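You operate a simulated robot arm through the tools that you are given. There is no shell and no other tool.

The job below is to be done with a simulated robot arm. You get a single attempt, and the scene is never put back.

## Task
Plug the basin, run hot water up to the blue band and wash the grey cloth in it.
Fine: afterwards pull the plug, lay it beside the basin and let the water out; cloth on the mat; no spills.

The check looks at the end state, three seconds after you hand in, the way a careful person would. Anything else that was tipped, shoved, dropped, spilled or broken makes it a failure. Flat cloth is picked up by pressing the open fingertips on it (5 to 10 N) and closing them slowly along it; thin cloth reads only 2 to 8 mm in the jaws.

## Robot
A 7-joint arm with a two-finger parallel gripper, fixed in place. Base frame: the origin is on the floor under the middle of its stand, x ahead of it, y to its left, z up; the work surface is at about z = 860. Readings come in mm, degrees, newtons and seconds.
It reaches about 1372 mm from its shoulder. Its first joint turns from -149.0 to 149.0 degrees. Payload 3.43 kg.
Tool frame: the origin (TCP) lies between the finger pads and is the grasp point; the fingertips stand 30 mm ahead of it; z points along the fingers, y is the line along which they close. The gripper opens to 94 mm. The fingers are 28 mm wide and 10 mm thick; the gripper's body (50 by 96 mm) begins 55 mm behind the TCP.
Orientation is that of the tool frame in the base frame, as a unit quaternion [x, y, z, w]. With the fingers straight down and closing along the base's y, the tool's x points along the base's -x, its y along +y and its z along -z.

## Interface
- The arm moves only by the tool apply_moves. Its argument "targets" is a list of rows, each a list of 2 entries, a list of its own where there are three numbers: the shift along the tool's x, y, z in mm, then the turn, a rotation vector about the tool's x, y, z in degrees. In form: [[[tx, ty, tz], [wx, wy, wz]], ...]. A call has 1 to 20 rows; each row is the pose to reach, as a shift and turn from the pose commanded when the call began, along the tool's axes at that moment. "hand" is the gripper command, from -1 (shut) to 1 (fully open), values between in proportion, set as the call begins (left out, the last holds). A row lasts 0.2 s, in which the tool goes at most 50 mm and 8.6 degrees; a call with a longer step from one row to the next is refused whole, and so is a gripper value outside its range. Where a pose cannot be reached the arm comes as near as it can. A force on the tool above 40 N (or 10 N above the force at the start of the call, whichever is more), or a blocked arm, ends the call early, and 0.2 s more pass. The fingers move at their own pace (about 45 mm/s each) and stop on an object; they squeeze with about 42 N. The grip force told is the motor's: it shows also when the fingers shut on nothing. Time passes only in rows, and 0.2 s behind the last, so rows that repeat a pose let the fingers close. It gives the time, the measured TCP pose, the force on the tool (base axes), the opening and the grip force at its end, in the units of the frame above (readings bear some noise), with the torque about the TCP (base axes, N m) and any sound that the robot's microphone picked up, and new pictures: "pictures" is both (left out), scene, wrist or none.
- Cameras (640 x 400 px; columns grow to the right, rows downward): "scene" is fixed at [383.6, -502.4, 1573.5]; the picture's right is [0.96, -0.29, 0.00], its down [-0.13, -0.43, -0.89] and it looks along [0.26, 0.86, -0.45] (base axes); focal length 314 px, centre (320, 200). "wrist" rides on the gripper at [76, 14, -103] in the tool frame; the picture's right is [-0.18, 0.98, 0.00], its down [-0.75, -0.14, -0.64] and it looks along [-0.63, -0.12, 0.77] (tool axes); focal length 243 px, centre (320, 200). There is no depth. A picture from a camera that has moved, and an enlarged one, comes with that camera's place and axes in the base frame and with its lens. The place of the scene camera against the robot may be out by one fixed shift of up to 18 mm in any direction.
- zoom(camera, box): a new picture of the part [left, top, right, bottom] of that camera's present view, enlarged. The clock stands still meanwhile.
- job_done(): hands the job in; it is judged then, once.

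Nothing tells you positions but the pictures and the camera data. Unless the task says otherwise, let go and move clear before handing in.

The tools are called after "Emit:" as a command line: name --argument value ..., lists and objects as JSON in quotes. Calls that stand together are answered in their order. apply_moves: Moves the arm, as the interface text tells. Its arguments: {"type":"object","properties":{"targets":{"type":"array"},"hand":{"type":"number"},"pictures":{"type":"string","enum":["both","scene","wrist","none"]}},"required":["targets"]} The other tools are called the same way: zoom (camera, box) takes an enlarged picture of a part of a camera's view; job_done () hands the job in.

At the start:

```text
time: 0.0
tcp_pos: [455.2, 876.5, 1164.3]
tool_rot: [0.0, 1.0, 0.0, 0.0]
contact_force: [0.2, 0.1, -0.5]
moment: [0.02, 0.0, -0.01]
width: 94.2
finger_force: 0.1
```

scene: 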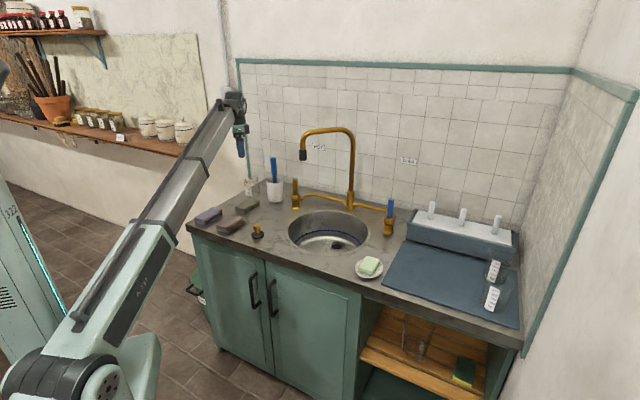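
wrist: 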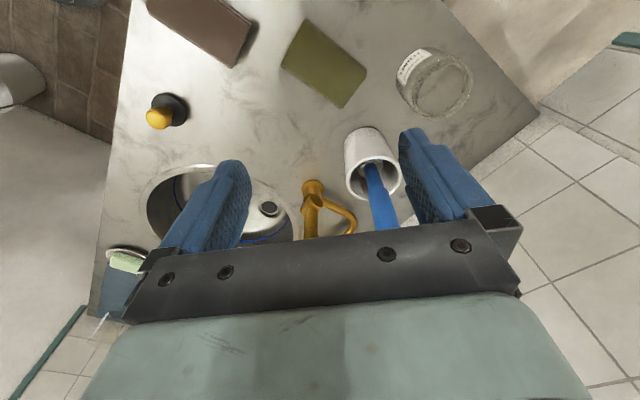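

I see a counter with a sink, a brass tap with two handles, a plug (brass knob on a black stopper), several folded cloths on the left, a mat at the right. I'll zoom in on details first before moving.

Emit:
zoom --camera "scene" --box '[180, 170, 300, 245]'

Emit:
zoom --camera "scene" --box '[270, 110, 430, 210]'

Emit:
zoom --camera "scene" --box '[270, 190, 430, 290]'

Emit:
zoom --camera "scene" --box '[370, 190, 530, 330]'

Emit:
zoom --camera "wrist" --box '[100, 0, 420, 200]'

```text
5.33 times, centred on (240, 208) of scene
camera zoom: at [383.6, -502.4, 1573.5], right [0.96, -0.29, 0.0], down [-0.13, -0.43, -0.89], along [0.26, 0.86, -0.45], focal length 1677 px, centre (747, 160)
```

zoom: 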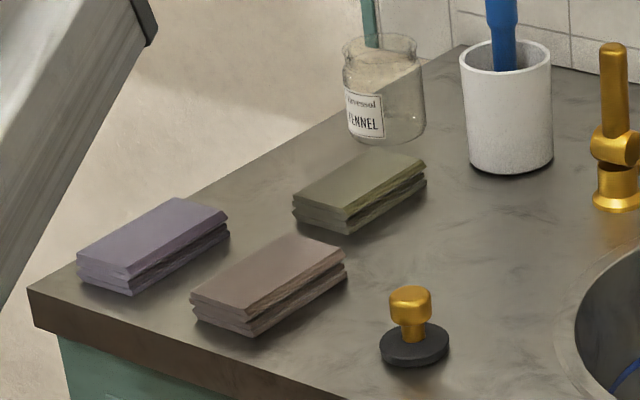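

```text
4.00 times, centred on (350, 160) of scene
camera zoom: at [383.6, -502.4, 1573.5], right [0.96, -0.29, 0.0], down [-0.13, -0.43, -0.89], along [0.26, 0.86, -0.45], focal length 1258 px, centre (200, 360)
```

zoom: 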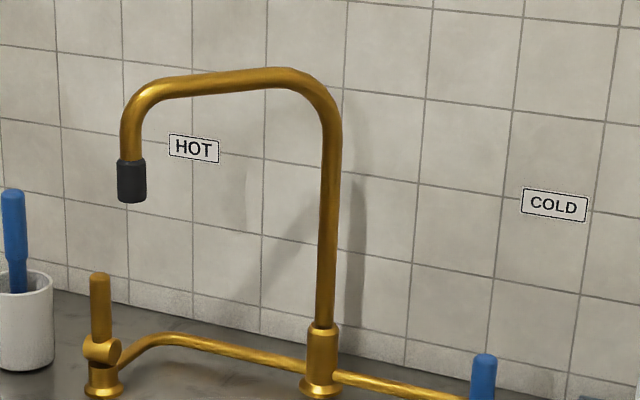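

```text
4.00 times, centred on (350, 240) of scene
camera zoom: at [383.6, -502.4, 1573.5], right [0.96, -0.29, 0.0], down [-0.13, -0.43, -0.89], along [0.26, 0.86, -0.45], focal length 1258 px, centre (200, 40)
```

zoom: 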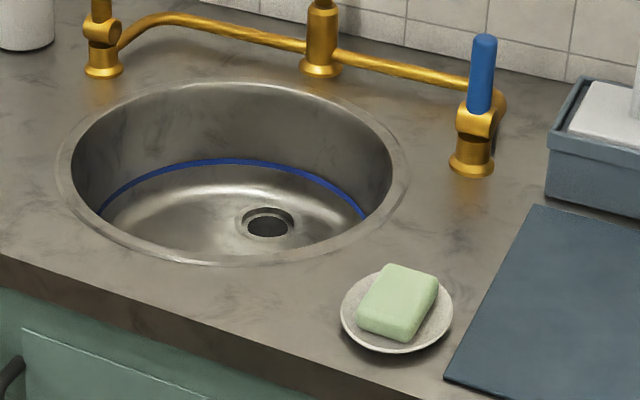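

```text
2.86 times, centred on (450, 260) of scene
camera zoom: at [383.6, -502.4, 1573.5], right [0.96, -0.29, 0.0], down [-0.13, -0.43, -0.89], along [0.26, 0.86, -0.45], focal length 899 px, centre (-51, 29)
```

zoom: 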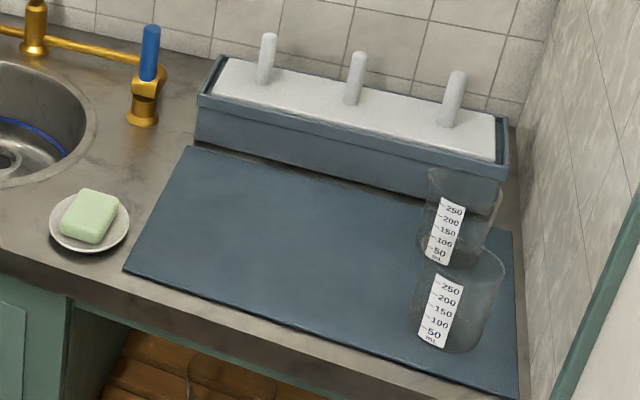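

```text
2.00 times, centred on (260, 100) of wrist
camera zoom: at [378.5, 889.9, 1266.2], right [0.18, 0.98, 0.0], down [0.75, -0.14, 0.64], along [0.63, -0.12, -0.77], focal length 485 px, centre (440, 400)
```

zoom: 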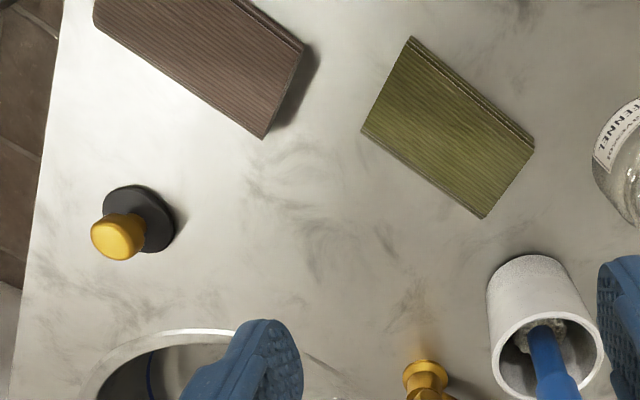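

I see three folded pads at the left of the counter in similar muted colours; I need to see which one is the grey cloth. I'll zoom in closer on each, and on the shelf below.

Emit:
zoom --camera "scene" --box '[190, 195, 262, 240]'

Emit:
zoom --camera "wrist" --box '[130, 0, 290, 100]'

Emit:
zoom --camera "scene" --box '[350, 290, 510, 400]'

Emit:
zoom --camera "wrist" --box '[80, 130, 420, 340]'

Emit:
zoom --camera "scene" --box '[180, 260, 260, 310]'

```text
8.89 times, centred on (226, 218) of scene
camera zoom: at [383.6, -502.4, 1573.5], right [0.96, -0.29, 0.0], down [-0.13, -0.43, -0.89], along [0.26, 0.86, -0.45], focal length 2796 px, centre (1156, 44)
```

zoom: 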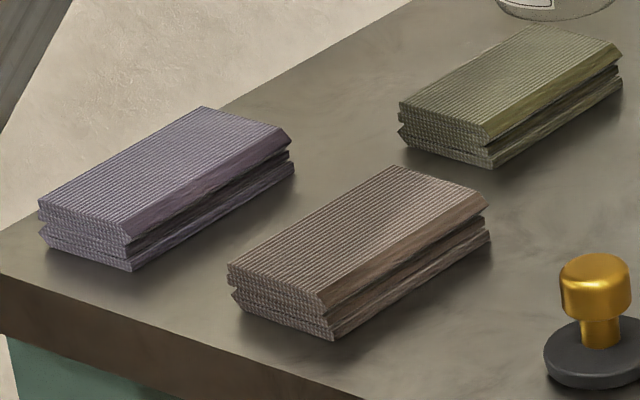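

```text
4.00 times, centred on (210, 50) of wrist
camera zoom: at [378.5, 889.9, 1266.2], right [0.18, 0.98, 0.0], down [0.75, -0.14, 0.64], along [0.63, -0.12, -0.77], focal length 970 px, centre (760, 800)
```

zoom: 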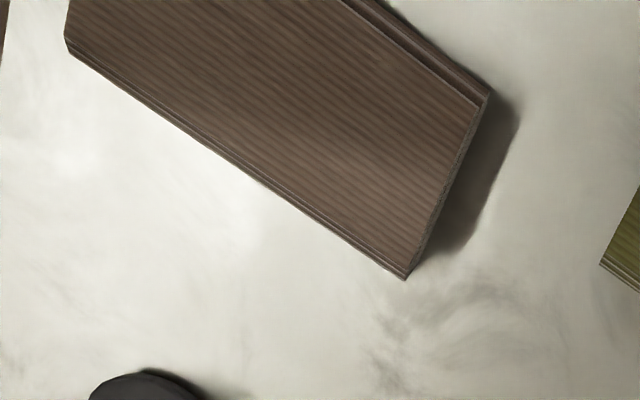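

```text
3.64 times, centred on (430, 345) of scene
camera zoom: at [383.6, -502.4, 1573.5], right [0.96, -0.29, 0.0], down [-0.13, -0.43, -0.89], along [0.26, 0.86, -0.45], focal length 1144 px, centre (-80, -327)
```

zoom: 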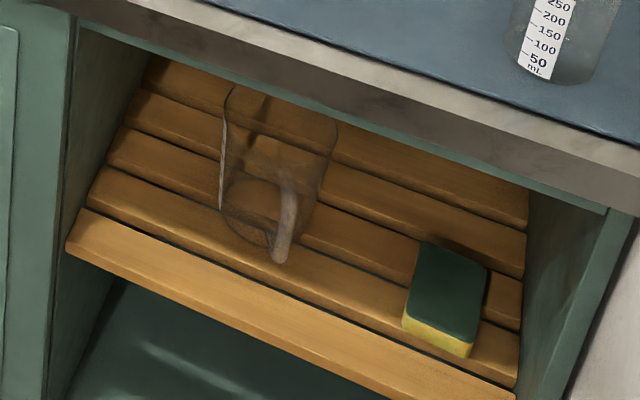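

```text
1.88 times, centred on (250, 235) of wrist
camera zoom: at [378.5, 889.9, 1266.2], right [0.18, 0.98, 0.0], down [0.75, -0.14, 0.64], along [0.63, -0.12, -0.77], focal length 457 px, centre (452, 134)
```

zoom: 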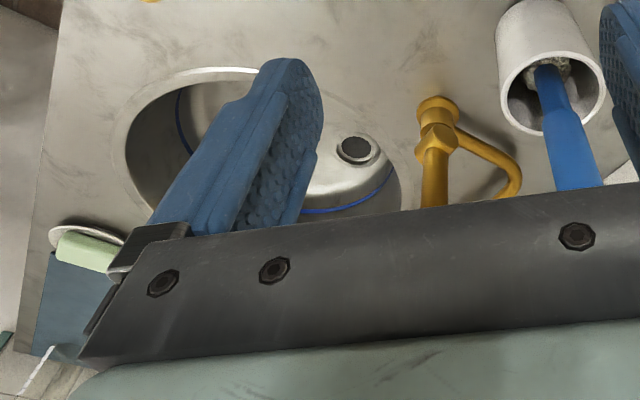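

```text
8.00 times, centred on (220, 285) of scene
camera zoom: at [383.6, -502.4, 1573.5], right [0.96, -0.29, 0.0], down [-0.13, -0.43, -0.89], along [0.26, 0.86, -0.45], focal length 2516 px, centre (1120, -480)
```

zoom: 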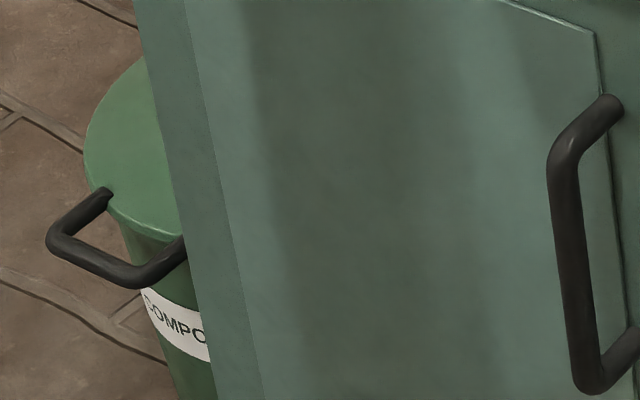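

I've found the sink (centre roughly (757,575)), the tap post behind it with the spout swung to the left rim, the plug near (472,624), and three folded cloths at left. I'll back the arm up so that the wrist camera sees all three cloths clearly.

Emit:
apply_moves --targets '[[[45, -15, 0], [0, 0, 0]], [[90, -30, 0], [0, 0, 0]], [[135, -45, 0], [0, 0, 0]], [[180, -60, 0], [0, 0, 0]], [[210, -75, 0], [0, 0, 0]], [[210, -75, 0], [0, 0, 0]]]'

```text
time: 1.4
tcp_pos: [243.9, 801.4, 1163.0]
tool_rot: [0.0, 1.0, 0.0, 0.0]
contact_force: [-0.2, -0.9, -0.2]
moment: [0.01, -0.02, -0.01]
width: 94.0
finger_force: 0.0
camera wrist: at [168.5, 814.6, 1265.2], right [0.18, 0.98, 0.0], down [0.75, -0.14, 0.64], along [0.63, -0.12, -0.77], focal length 243 px, centre (320, 200)
```

scene: 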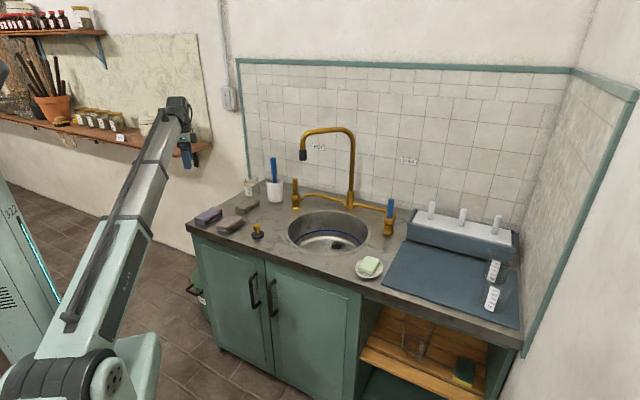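
wrist: 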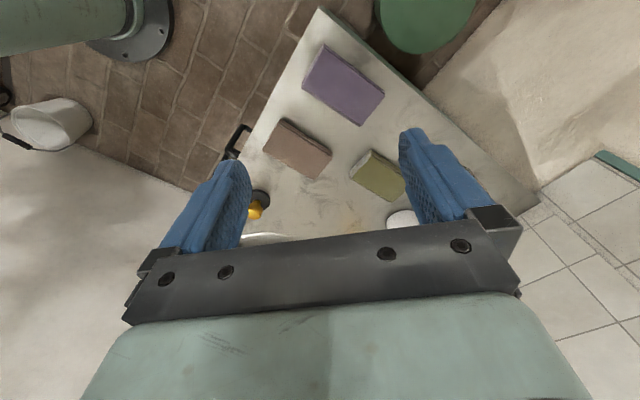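

Emit:
zoom --camera "wrist" --box '[240, 20, 440, 240]'

Emit:
zoom --camera "wrist" --box '[0, 70, 120, 170]'

Emit:
zoom --camera "scene" --box '[185, 165, 345, 265]'

Emit:
zoom --camera "scene" --box '[285, 110, 345, 210]'

```text
1.82 times, centred on (340, 130) of wrist
camera zoom: at [168.5, 814.6, 1265.2], right [0.18, 0.98, 0.0], down [0.75, -0.14, 0.64], along [0.63, -0.12, -0.77], focal length 441 px, centre (284, 327)
```

zoom: 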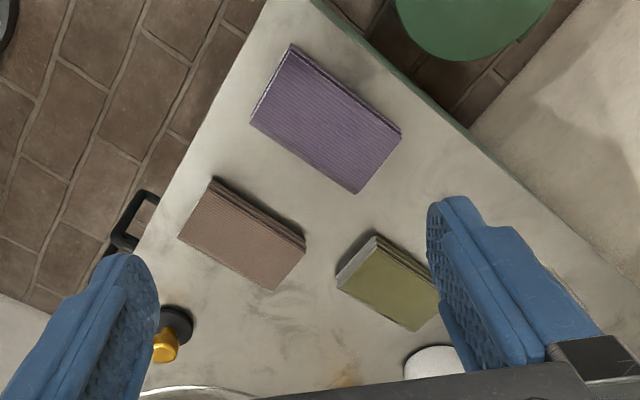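

```text
4.00 times, centred on (60, 120) of wrist
camera zoom: at [168.5, 814.6, 1265.2], right [0.18, 0.98, 0.0], down [0.75, -0.14, 0.64], along [0.63, -0.12, -0.77], focal length 970 px, centre (1360, 520)
```

zoom: 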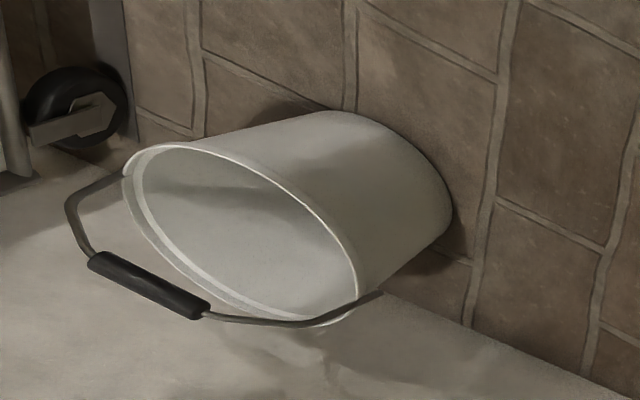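

```text
4.00 times, centred on (265, 215) of scene
camera zoom: at [383.6, -502.4, 1573.5], right [0.96, -0.29, 0.0], down [-0.13, -0.43, -0.89], along [0.26, 0.86, -0.45], focal length 1258 px, centre (540, 140)
```

zoom: 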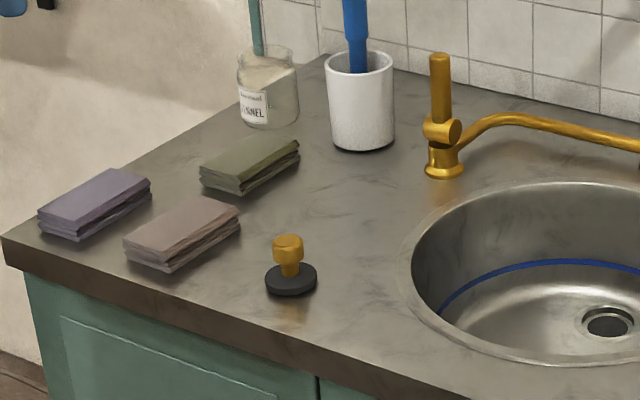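

```text
4.00 times, centred on (315, 160) of scene
camera zoom: at [383.6, -502.4, 1573.5], right [0.96, -0.29, 0.0], down [-0.13, -0.43, -0.89], along [0.26, 0.86, -0.45], focal length 1258 px, centre (340, 360)
```

zoom: 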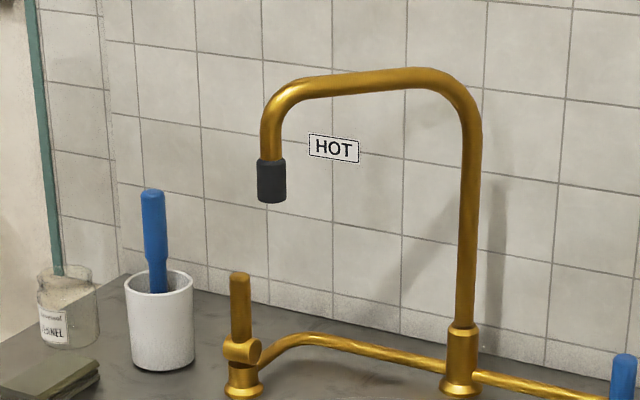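

The three cloths look violet, taupe/grey-brown and olive. I'll zoom on each closely to judge which is really the grey one.

Emit:
zoom --camera "wrist" --box '[255, 110, 345, 190]'

Emit:
zoom --camera "wrist" --box '[295, 40, 395, 130]'

Emit:
zoom --camera "wrist" --box '[340, 140, 410, 205]'

Emit:
zoom --camera "scene" --box '[192, 198, 226, 230]'

Emit:
zoom --camera "scene" --box '[214, 208, 248, 240]'

Emit:
zoom --camera "scene" --box '[230, 192, 264, 224]'

```text
5.00 times, centred on (300, 150) of wrist
camera zoom: at [168.5, 814.6, 1265.2], right [0.18, 0.98, 0.0], down [0.75, -0.14, 0.64], along [0.63, -0.12, -0.77], focal length 1213 px, centre (420, 450)
```

zoom: 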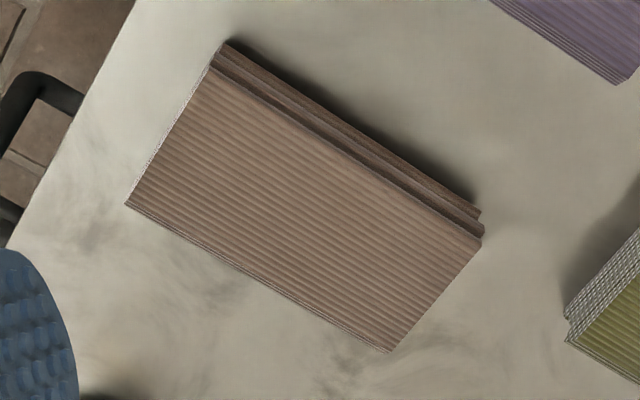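

```text
4.44 times, centred on (345, 85) of wrist
camera zoom: at [168.5, 814.6, 1265.2], right [0.18, 0.98, 0.0], down [0.75, -0.14, 0.64], along [0.63, -0.12, -0.77], focal length 1078 px, centre (209, 711)
```

zoom: 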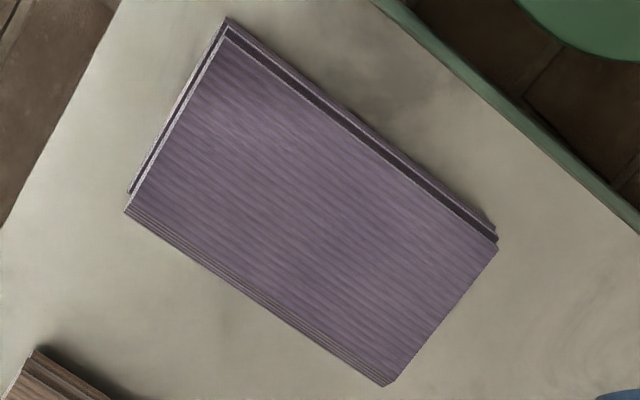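

```text
6.15 times, centred on (375, 172) of wrist
camera zoom: at [168.5, 814.6, 1265.2], right [0.18, 0.98, 0.0], down [0.75, -0.14, 0.64], along [0.63, -0.12, -0.77], focal length 1493 px, centre (-18, 369)
```

zoom: 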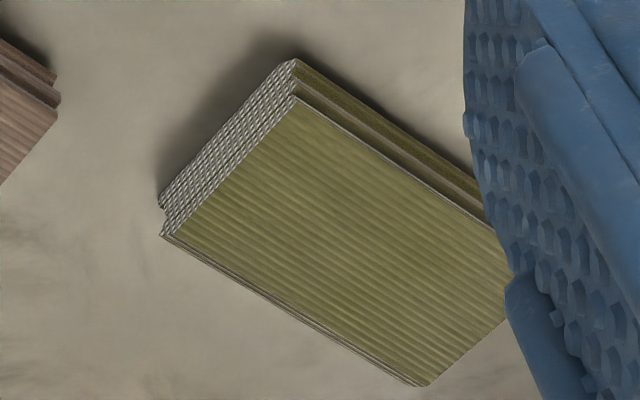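

```text
12.50 times, centred on (209, 214) of scene
camera zoom: at [383.6, -502.4, 1573.5], right [0.96, -0.29, 0.0], down [-0.13, -0.43, -0.89], along [0.26, 0.86, -0.45], focal length 3931 px, centre (1708, 25)
```

zoom: 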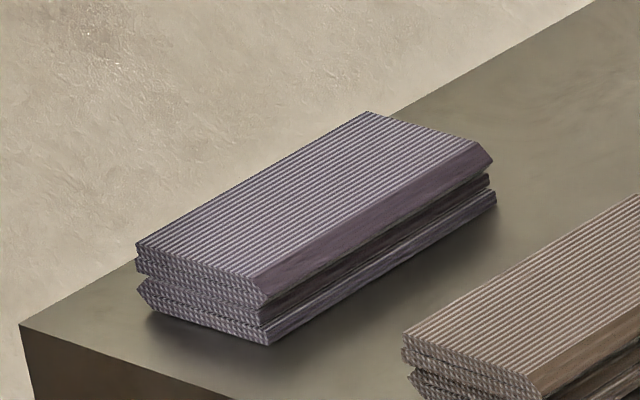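

```text
12.50 times, centred on (231, 224) of scene
camera zoom: at [383.6, -502.4, 1573.5], right [0.96, -0.29, 0.0], down [-0.13, -0.43, -0.89], along [0.26, 0.86, -0.45], focal length 3931 px, centre (1432, -100)
```

zoom: 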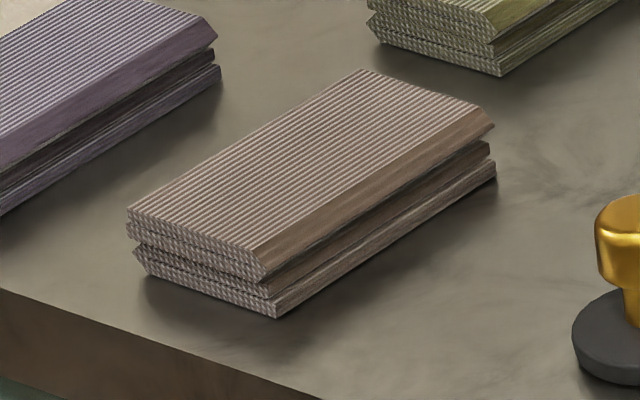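

```text
12.50 times, centred on (247, 208) of scene
camera zoom: at [383.6, -502.4, 1573.5], right [0.96, -0.29, 0.0], down [-0.13, -0.43, -0.89], along [0.26, 0.86, -0.45], focal length 3931 px, centre (1232, 100)
```

zoom: 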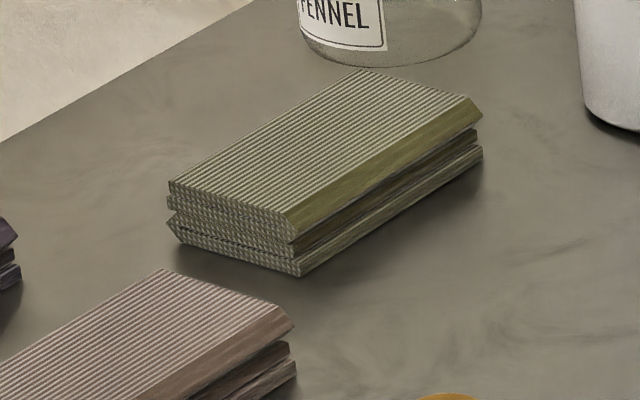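

I take the middle taupe-grey cloth (centre about (369,737), 109 x 58 mm, long side toward the wall) as the grey one, as the others are clearly violet and olive. Next I turn the wrist to face the wall and get a good look at the sink, tap and levers.

Emit:
apply_moves --targets '[[[-17, -41, -7], [0, 0, -3.5]], [[-34, -82, -13], [0, 0, -7]], [[-51, -124, -20], [0, 0, -10.5]], [[-68, -165, -26], [0, 0, -14]], [[-85, -206, -33], [0, 0, -17.5]], [[-102, -247, -40], [0, 0, -21]], [[-120, -289, -46], [0, 0, -24.5]], [[-137, -330, -53], [0, 0, -28]], [[-154, -371, -60], [0, 0, -31.5]], [[-171, -412, -66], [0, 0, -35]], [[-188, -454, -73], [0, 0, -38.5]], [[-205, -495, -80], [0, 0, -42]], [[-222, -536, -86], [0, 0, -45]], [[-222, -536, -86], [0, 0, -45]]]'

```text
time: 3.7
tcp_pos: [465.0, 425.0, 1135.0]
tool_rot: [-0.305, 0.951, 0.024, 0.042]
contact_force: [1.4, 0.7, -3.6]
moment: [0.08, 0.04, 0.04]
width: 94.1
finger_force: 0.1
out of reach, approached as far as the arm can: row 2, 3, 4, 5, 6, 7, 8, 9, 10, 11
stopped in row 11: the force on the tool passed its limit at 63 N (the readings are from after the stop); the commanded pose is now the measured one
camera wrist: at [388.8, 383.1, 1230.1], right [-0.42, 0.91, 0.04], down [0.65, 0.28, 0.71], along [0.63, 0.32, -0.71], focal length 243 px, centre (320, 200)
```

scene: 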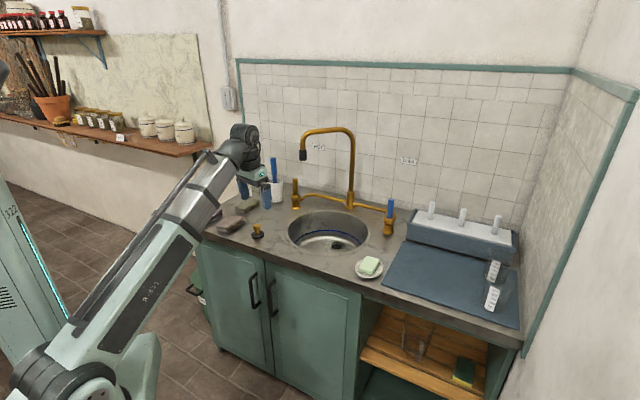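
wrist: 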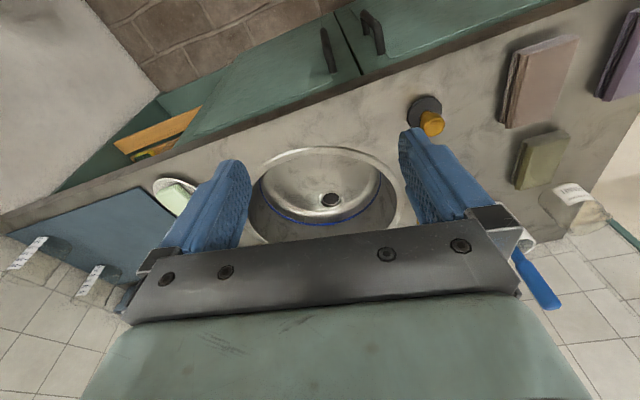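

The low-radius poses were out of reach and the arm stopped with a force spike; I want to make sure nothing was touched before continuing. I'll zoom in on the scene.

Emit:
zoom --camera "scene" --box '[190, 110, 350, 250]'

Emit:
zoom --camera "wrist" --box '[230, 80, 420, 230]'

Emit:
zoom --camera "wrist" --box '[390, 80, 640, 240]'

```text
2.86 times, centred on (270, 180) of scene
camera zoom: at [383.6, -502.4, 1573.5], right [0.96, -0.29, 0.0], down [-0.13, -0.43, -0.89], along [0.26, 0.86, -0.45], focal length 899 px, centre (463, 257)
```

zoom: 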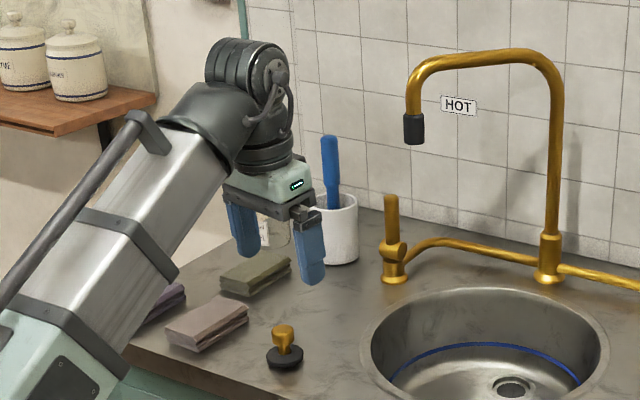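

```text
2.67 times, centred on (325, 155) of wrist
camera zoom: at [388.8, 383.1, 1230.1], right [-0.42, 0.91, 0.04], down [0.65, 0.28, 0.71], along [0.63, 0.32, -0.71], focal length 647 px, centre (307, 320)
```

zoom: 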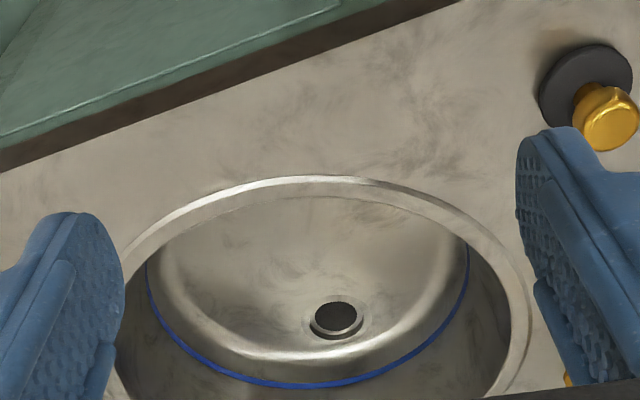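

```text
2.50 times, centred on (515, 160) of wrist
camera zoom: at [388.8, 383.1, 1230.1], right [-0.42, 0.91, 0.04], down [0.65, 0.28, 0.71], along [0.63, 0.32, -0.71], focal length 606 px, centre (-168, 300)
```

zoom: 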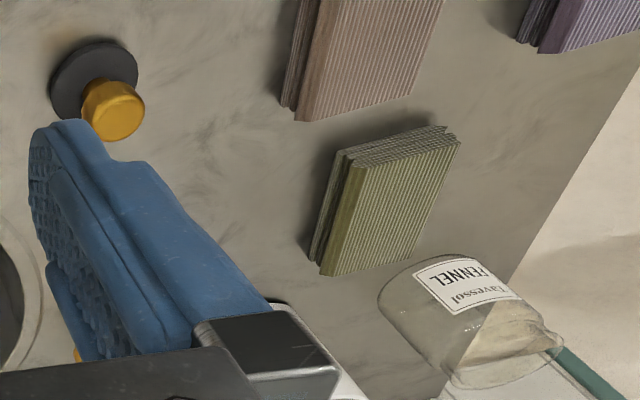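

Nothing looks disturbed. I'll use high zooms of the scene camera to understand the two valves and spout.

Emit:
zoom --camera "scene" --box '[278, 172, 326, 214]'

Emit:
zoom --camera "scene" --box '[366, 192, 414, 240]'

Emit:
zoom --camera "scene" --box '[290, 120, 370, 170]'

Emit:
zoom --camera "scene" --box '[285, 205, 375, 260]'

```text
9.52 times, centred on (302, 193) of scene
camera zoom: at [383.6, -502.4, 1573.5], right [0.96, -0.29, 0.0], down [-0.13, -0.43, -0.89], along [0.26, 0.86, -0.45], focal length 2995 px, centre (491, 267)
```

zoom: 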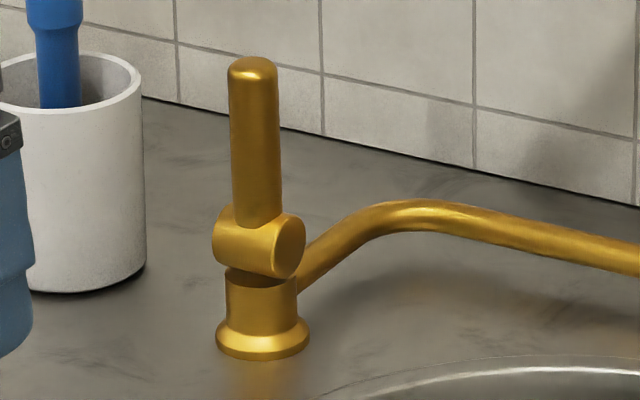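

```text
8.33 times, centred on (390, 216) of scene
camera zoom: at [383.6, -502.4, 1573.5], right [0.96, -0.29, 0.0], down [-0.13, -0.43, -0.89], along [0.26, 0.86, -0.45], focal length 2621 px, centre (-263, 67)
```

zoom: 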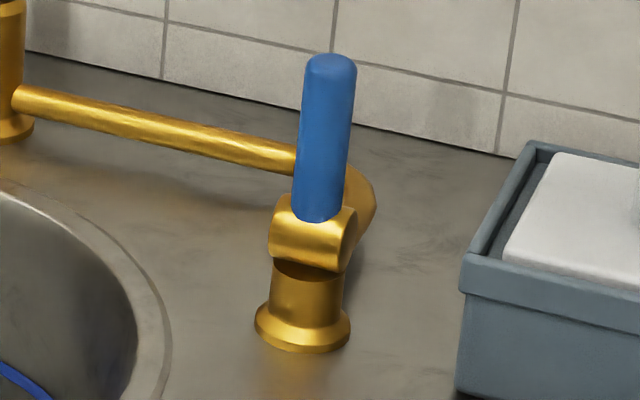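

```text
8.00 times, centred on (330, 145) of scene
camera zoom: at [383.6, -502.4, 1573.5], right [0.96, -0.29, 0.0], down [-0.13, -0.43, -0.89], along [0.26, 0.86, -0.45], focal length 2516 px, centre (240, 640)
```

zoom: 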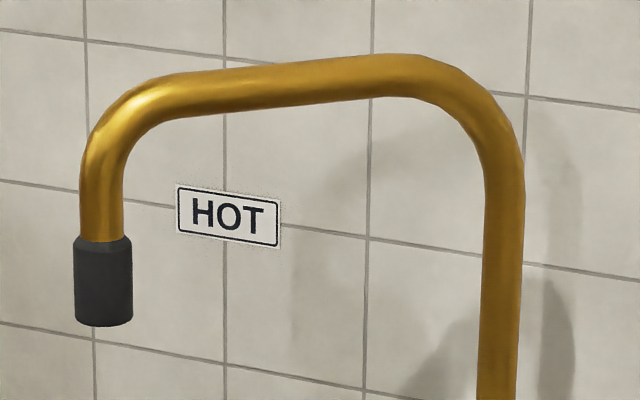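

```text
7.11 times, centred on (330, 232) of scene
camera zoom: at [383.6, -502.4, 1573.5], right [0.96, -0.29, 0.0], down [-0.13, -0.43, -0.89], along [0.26, 0.86, -0.45], focal length 2236 px, centre (249, -31)
```

zoom: 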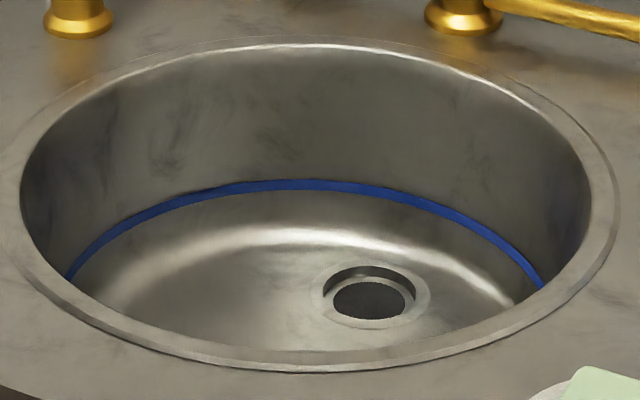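

The levers tilt about a left-right barrel and the spout hangs over the basin's left-back rim (nozzle about (692,724,1131)), so it must be swung inward before running water. First I go above the plug (about (468,617)) with the wrist facing the wall.

Emit:
apply_moves --targets '[[[-17, 25, 12], [0.1, 0.9, -1.6]], [[-34, 51, 30], [0.2, 1.8, -3.1]], [[-51, 76, 55], [0.35, 2.7, -4.7]], [[-68, 101, 80], [0.5, 3.6, -6.3]], [[-85, 127, 108], [0.6, 4.6, -7.9]], [[-101.6, 151.9, 138.3], [0.7, 5.5, -9.44]], [[-101.6, 151.9, 138.3], [0.7, 5.5, -9.44]]]'

```text
time: 5.3
tcp_pos: [467.9, 616.8, 1006.1]
tool_rot: [-0.383, 0.924, -0.001, 0.001]
contact_force: [0.1, 0.2, 0.4]
moment: [-0.01, 0.01, 0.03]
width: 94.2
finger_force: 0.0
camera wrist: at [403.9, 571.5, 1109.3], right [-0.56, 0.83, 0.0], down [0.63, 0.43, 0.64], along [0.53, 0.36, -0.77], focal length 243 px, centre (320, 200)
```

scene: 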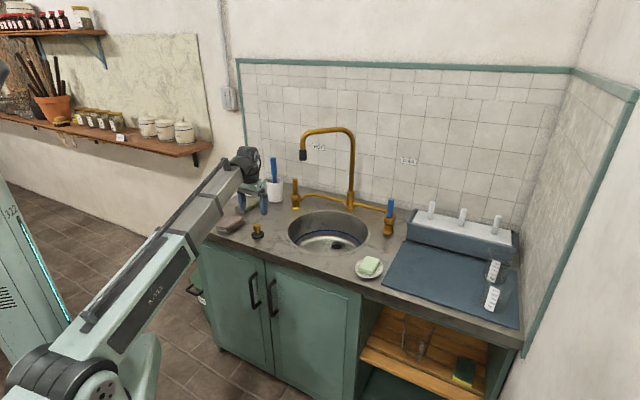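
wrist: 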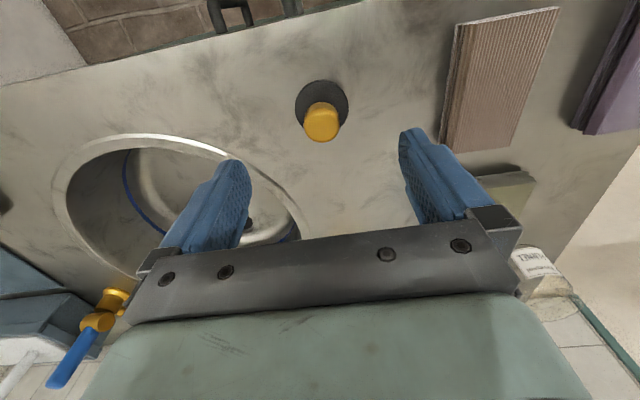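

The wrist is above the plug with the correct yaw. A zoom confirms alignment before descending.

Emit:
zoom --camera "wrist" --box '[270, 60, 370, 160]'

Emit:
zoom --camera "scene" --box '[200, 130, 320, 250]'

Emit:
zoom --camera "wrist" --box '[430, 0, 640, 190]'

```text
4.00 times, centred on (320, 110) of wrist
camera zoom: at [403.9, 571.5, 1109.3], right [-0.56, 0.83, 0.0], down [0.63, 0.43, 0.64], along [0.53, 0.36, -0.77], focal length 970 px, centre (320, 560)
```

zoom: 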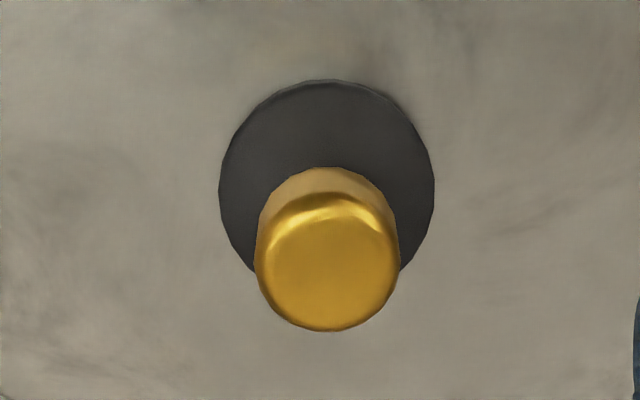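

```text
3.33 times, centred on (260, 190) of scene
camera zoom: at [383.6, -502.4, 1573.5], right [0.96, -0.29, 0.0], down [-0.13, -0.43, -0.89], along [0.26, 0.86, -0.45], focal length 1048 px, centre (520, 233)
```

zoom: 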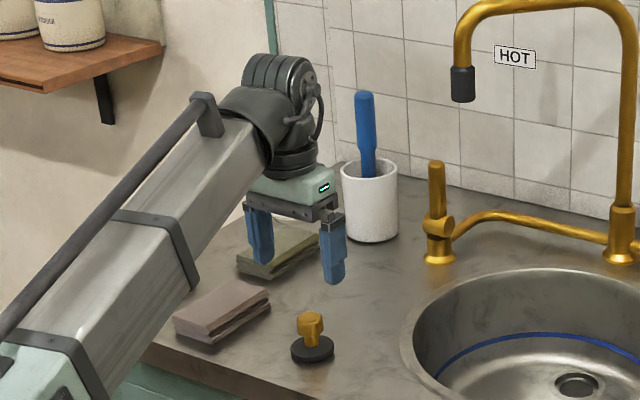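

```text
2.11 times, centred on (535, 95) of wrist
camera zoom: at [403.9, 571.5, 1109.3], right [-0.56, 0.83, 0.0], down [0.63, 0.43, 0.64], along [0.53, 0.36, -0.77], focal length 511 px, centre (-133, 421)
```

zoom: 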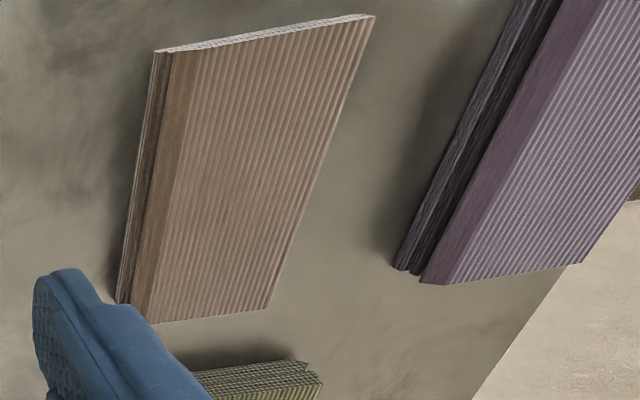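

The plug is centred under the gripper (disc 52 mm, knob 30 mm). I descend to knob height and close on it.

Emit:
apply_moves --targets '[[[-1, 0, 30], [0, 0, 0]], [[-2, 0, 60], [0, 0, 0]], [[-2, 0, 80], [0, 0, 0]], [[-2, 0, 97], [0, 0, 0]], [[-2, 0, 97], [0, 0, 0]]]' --hand 1 --pictures "both"

```text
time: 6.5
tcp_pos: [470.6, 615.1, 910.7]
tool_rot: [-0.382, 0.924, -0.001, 0.0]
contact_force: [-0.7, -0.6, -0.5]
moment: [0.02, 0.05, -0.02]
width: 94.1
finger_force: 0.1
camera wrist: at [406.9, 570.7, 1014.1], right [-0.56, 0.83, 0.0], down [0.63, 0.43, 0.64], along [0.53, 0.36, -0.77], focal length 243 px, centre (320, 200)
```

scene: 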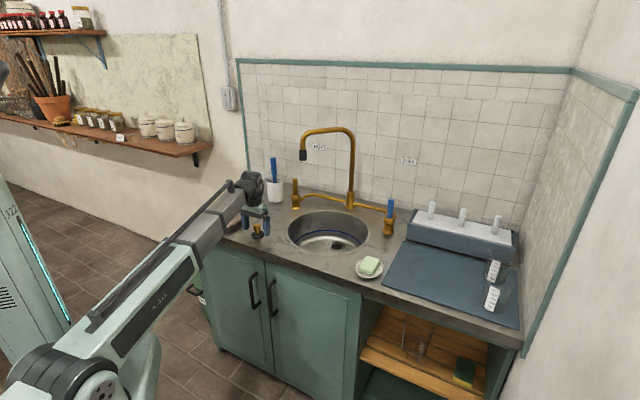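
wrist: 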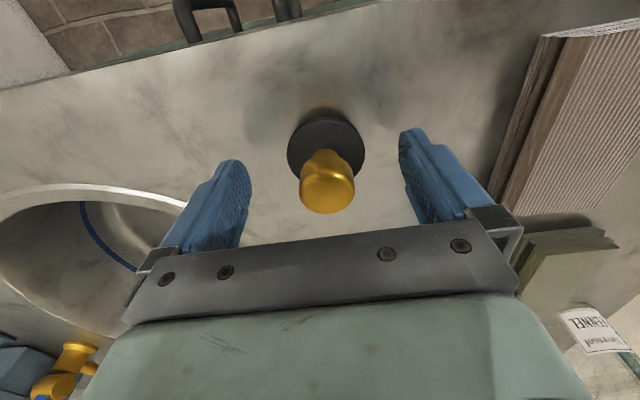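

The knob sits between the fingers. Closing the gripper on it now.

Emit:
apply_moves --targets '[[[-2, 1, 0], [0, 0, 0]], [[-2, 1, 0], [0, 0, 0]], [[-2, 1, 0], [0, 0, 0]], [[-2, 1, 0], [0, 0, 0]], [[-2, 1, 0], [0, 0, 0]], [[-2, 1, 0], [0, 0, 0]]]' --hand -1 --pictures "wrist"

```text
time: 7.9
tcp_pos: [471.2, 618.7, 912.3]
tool_rot: [-0.383, 0.924, -0.001, 0.0]
contact_force: [-0.5, 1.3, 1.2]
moment: [0.03, 0.04, 0.01]
width: 32.0
finger_force: 41.7
camera wrist: at [407.1, 573.5, 1014.3], right [-0.56, 0.83, 0.0], down [0.63, 0.43, 0.64], along [0.53, 0.36, -0.77], focal length 243 px, centre (320, 200)
```

wrist: 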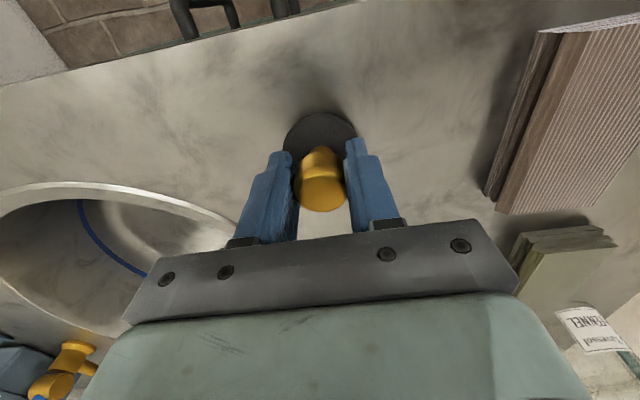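

The plug is gripped (32 mm knob). I lift it and carry it over the basin centre, away from the spout.

Emit:
apply_moves --targets '[[[0, 0, -30], [0, 0, 0]], [[0, 0, -60], [0, 0, 0]], [[-20, -30, -60], [0, 0, 0]], [[-46, -69, -60], [0, 0, 0]], [[-72, -108, -60], [0, 0, 0]], [[-97, -146, -60], [0, 0, 0]], [[-121, -183, -60], [0, 0, 0]], [[-144, -217, -60], [0, 0, 0]], [[-161, -243, -60], [0, 0, 0]], [[-161, -243, -60], [0, 0, 0]]]'

```text
time: 10.1
tcp_pos: [755.8, 560.6, 972.3]
tool_rot: [-0.382, 0.924, 0.0, 0.0]
contact_force: [0.1, 0.5, -0.9]
moment: [0.01, 0.01, 0.02]
width: 31.9
finger_force: 42.2
camera wrist: at [692.4, 514.8, 1075.1], right [-0.56, 0.83, 0.0], down [0.63, 0.43, 0.64], along [0.53, 0.36, -0.77], focal length 243 px, centre (320, 200)
```

scene: 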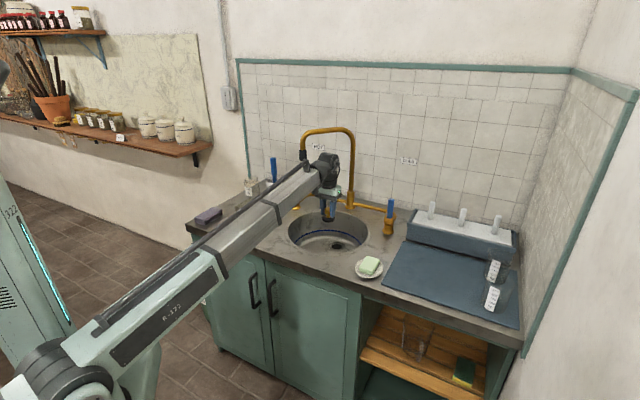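
wrist: 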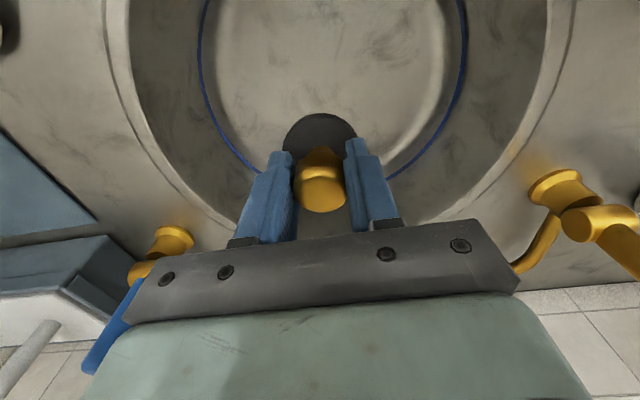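

The plug is over the basin centre. I'll lower it inside the basin, staying clear of the bottom, and then shift toward the drain.

Emit:
apply_moves --targets '[[[0, 0, 40], [0, 0, 0]], [[0, 0, 80], [0, 0, 0]], [[0, 0, 120], [0, 0, 0]], [[0, 0, 155], [0, 0, 0]], [[-20, 1.5, 155], [0, 0, 0]], [[-45, 3.5, 155], [0, 0, 0]], [[-70, 5.5, 155], [0, 0, 0]], [[-92, 7.2, 155], [0, 0, 0]], [[-92, 7.2, 155], [0, 0, 0]]]'

Emit:
zoom --camera "scene" --box '[280, 150, 400, 260]'

```text
time: 12.1
tcp_pos: [815.2, 630.9, 819.6]
tool_rot: [-0.383, 0.924, -0.001, -0.001]
contact_force: [-0.5, -0.2, -1.0]
moment: [0.04, 0.01, 0.0]
width: 31.8
finger_force: 41.7
camera wrist: at [751.7, 587.2, 921.2], right [-0.56, 0.83, 0.0], down [0.63, 0.43, 0.64], along [0.53, 0.36, -0.77], focal length 243 px, centre (320, 200)
```

scene: 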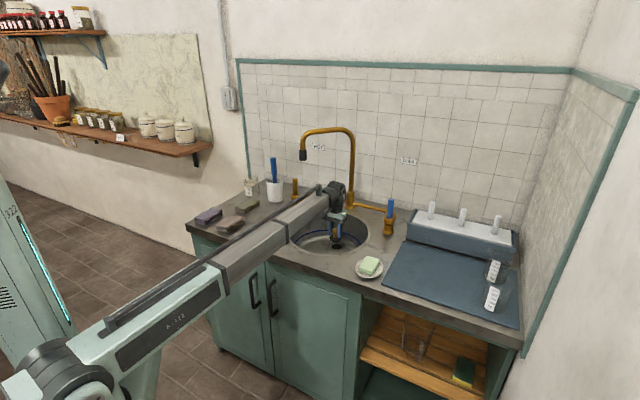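
wrist: 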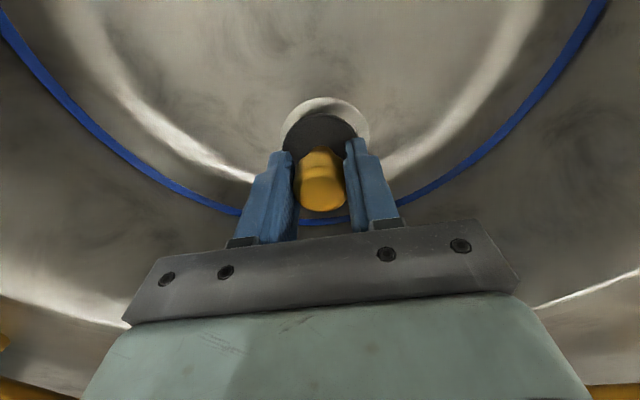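

```text
3.64 times, centred on (340, 205) of scene
camera zoom: at [383.6, -502.4, 1573.5], right [0.96, -0.29, 0.0], down [-0.13, -0.43, -0.89], along [0.26, 0.86, -0.45], focal length 1144 px, centre (247, 182)
```

zoom: 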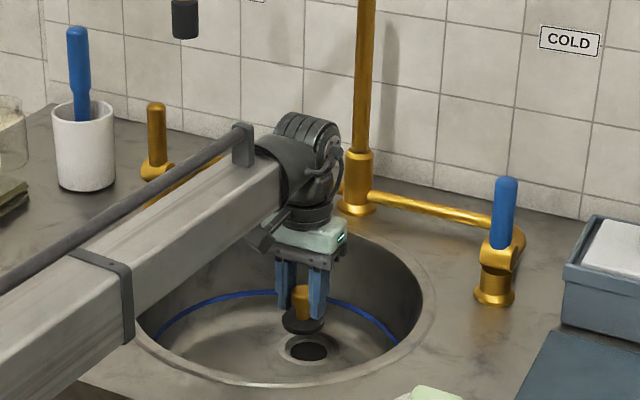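

Both cameras show the drain just behind the plug. Zooming in the wrist view for alignment.

Emit:
zoom --camera "wrist" --box '[260, 70, 390, 170]'

Emit:
zoom --camera "scene" --box '[315, 215, 365, 255]'

```text
4.00 times, centred on (325, 120) of wrist
camera zoom: at [751.7, 587.2, 921.2], right [-0.56, 0.83, 0.0], down [0.63, 0.43, 0.64], along [0.53, 0.36, -0.77], focal length 970 px, centre (300, 520)
```

zoom: 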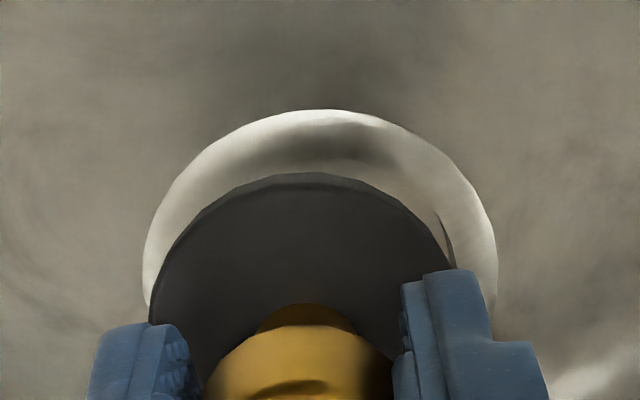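

```text
10.00 times, centred on (340, 235) of scene
camera zoom: at [383.6, -502.4, 1573.5], right [0.96, -0.29, 0.0], down [-0.13, -0.43, -0.89], along [0.26, 0.86, -0.45], focal length 3145 px, centre (120, -150)
```

zoom: 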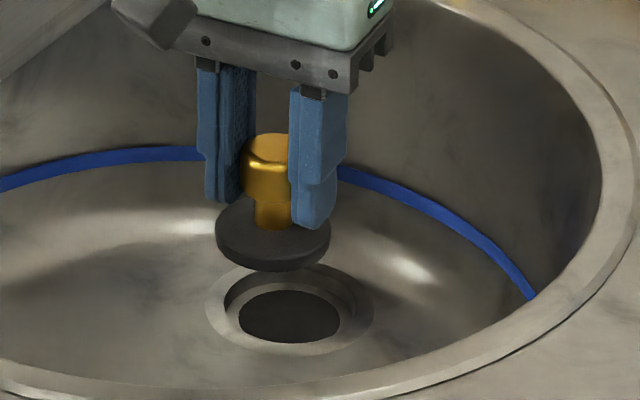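

The drain centre reads about (832,649), with a 62 mm recess for the 52 mm plug. I shift 25 mm toward the wall and lower to just above the seat.

Emit:
apply_moves --targets '[[[-12, 0.3, 0], [0, 0, 0]], [[-24.8, 0.5, 0], [0, 0, 0]], [[-24.8, 0.5, 20], [0, 0, 0]], [[-24.8, 0.5, 38], [0, 0, 0]], [[-24.8, 0.5, 45], [0, 0, 0]], [[-24.8, 0.5, 45], [0, 0, 0]]]'

Emit:
zoom --camera "scene" --box '[315, 215, 365, 255]'

Emit:
zoom --camera "wrist" --box '[260, 70, 390, 170]'

```text
time: 13.5
tcp_pos: [833.4, 648.3, 772.4]
tool_rot: [-0.383, 0.924, 0.0, 0.0]
contact_force: [-0.5, -0.2, -0.1]
moment: [-0.02, 0.01, 0.0]
width: 32.0
finger_force: 42.1
camera wrist: at [769.4, 603.3, 875.6], right [-0.56, 0.83, 0.0], down [0.63, 0.43, 0.64], along [0.53, 0.36, -0.77], focal length 243 px, centre (320, 200)
```

scene: 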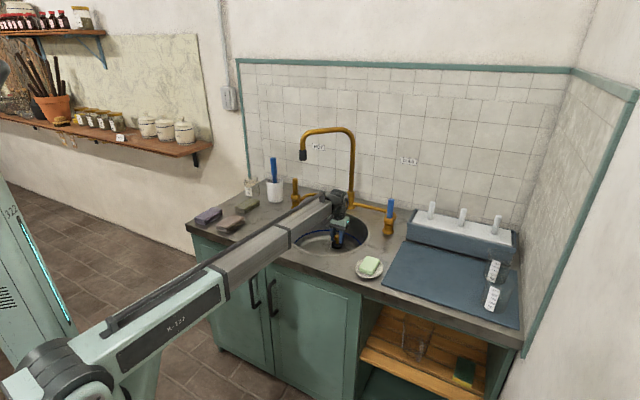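
wrist: 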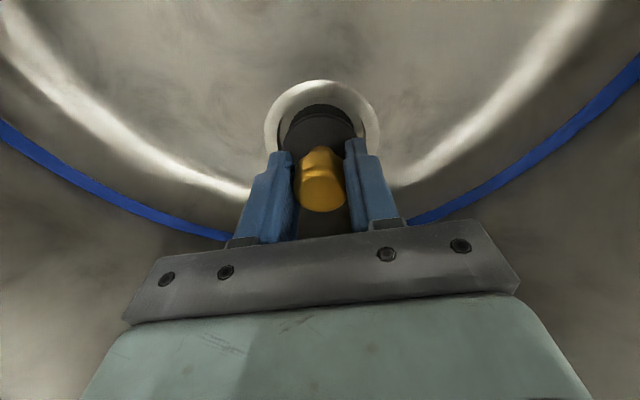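

```text
10.00 times, centred on (340, 235) of scene
camera zoom: at [383.6, -502.4, 1573.5], right [0.96, -0.29, 0.0], down [-0.13, -0.43, -0.89], along [0.26, 0.86, -0.45], focal length 3145 px, centre (120, -150)
```

zoom: 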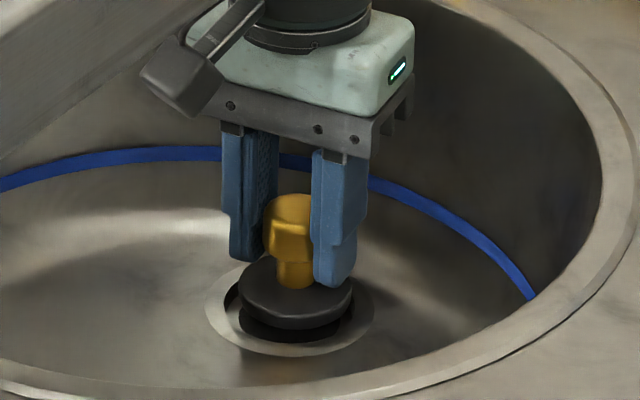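

```text
4.00 times, centred on (325, 120) of wrist
camera zoom: at [769.4, 603.3, 875.6], right [-0.56, 0.83, 0.0], down [0.63, 0.43, 0.64], along [0.53, 0.36, -0.77], focal length 970 px, centre (300, 520)
```

zoom: 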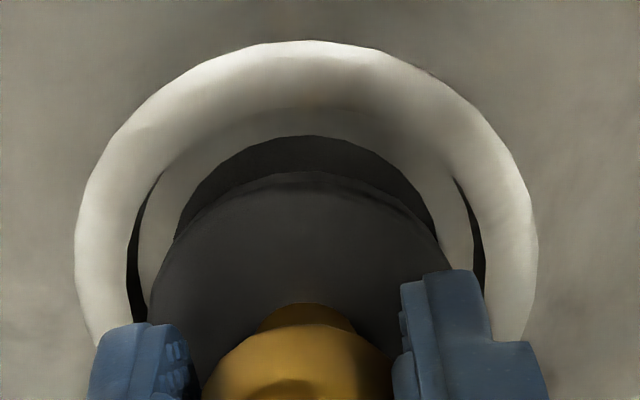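

The plug is aligned within about a millimetre of the recess. I lower it gently to feel for the seat.

Emit:
apply_moves --targets '[[[0, 0, 3], [0, 0, 0]], [[0, 0, 6], [0, 0, 0]], [[0, 0, 9], [0, 0, 0]], [[0, 0, 12], [0, 0, 0]]]' --pictures "none"

```text
time: 14.5
tcp_pos: [834.5, 649.2, 764.2]
tool_rot: [-0.383, 0.924, 0.0, 0.002]
contact_force: [1.4, 1.3, 36.9]
moment: [-0.27, 0.25, 0.04]
width: 31.7
finger_force: 42.3
```

I feel 37 N of contact at z≈764, which suggests it's seated. Checking pictures.

Emit:
zoom --camera "scene" --box '[315, 215, 365, 255]'

Emit:
zoom --camera "wrist" --box '[260, 70, 390, 170]'

```text
10.00 times, centred on (340, 235) of scene
camera zoom: at [383.6, -502.4, 1573.5], right [0.96, -0.29, 0.0], down [-0.13, -0.43, -0.89], along [0.26, 0.86, -0.45], focal length 3145 px, centre (120, -150)
```

zoom: 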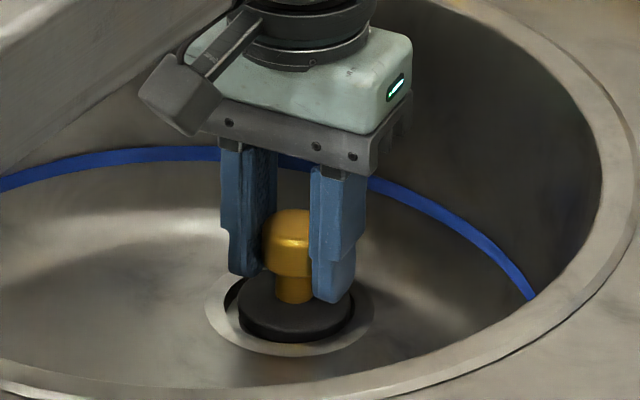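

```text
4.00 times, centred on (325, 120) of wrist
camera zoom: at [768.8, 603.4, 866.6], right [-0.56, 0.83, 0.0], down [0.63, 0.43, 0.65], along [0.53, 0.36, -0.76], focal length 970 px, centre (300, 520)
```

zoom: 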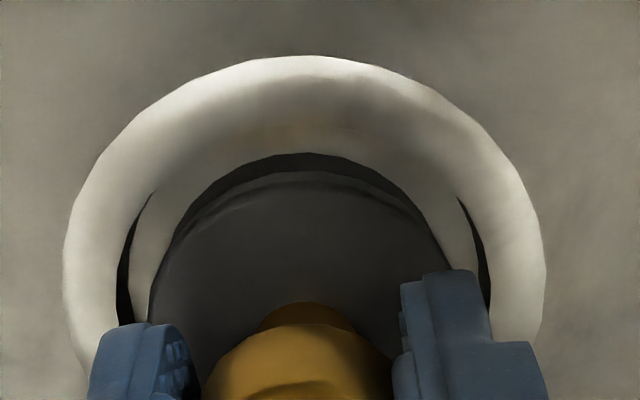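

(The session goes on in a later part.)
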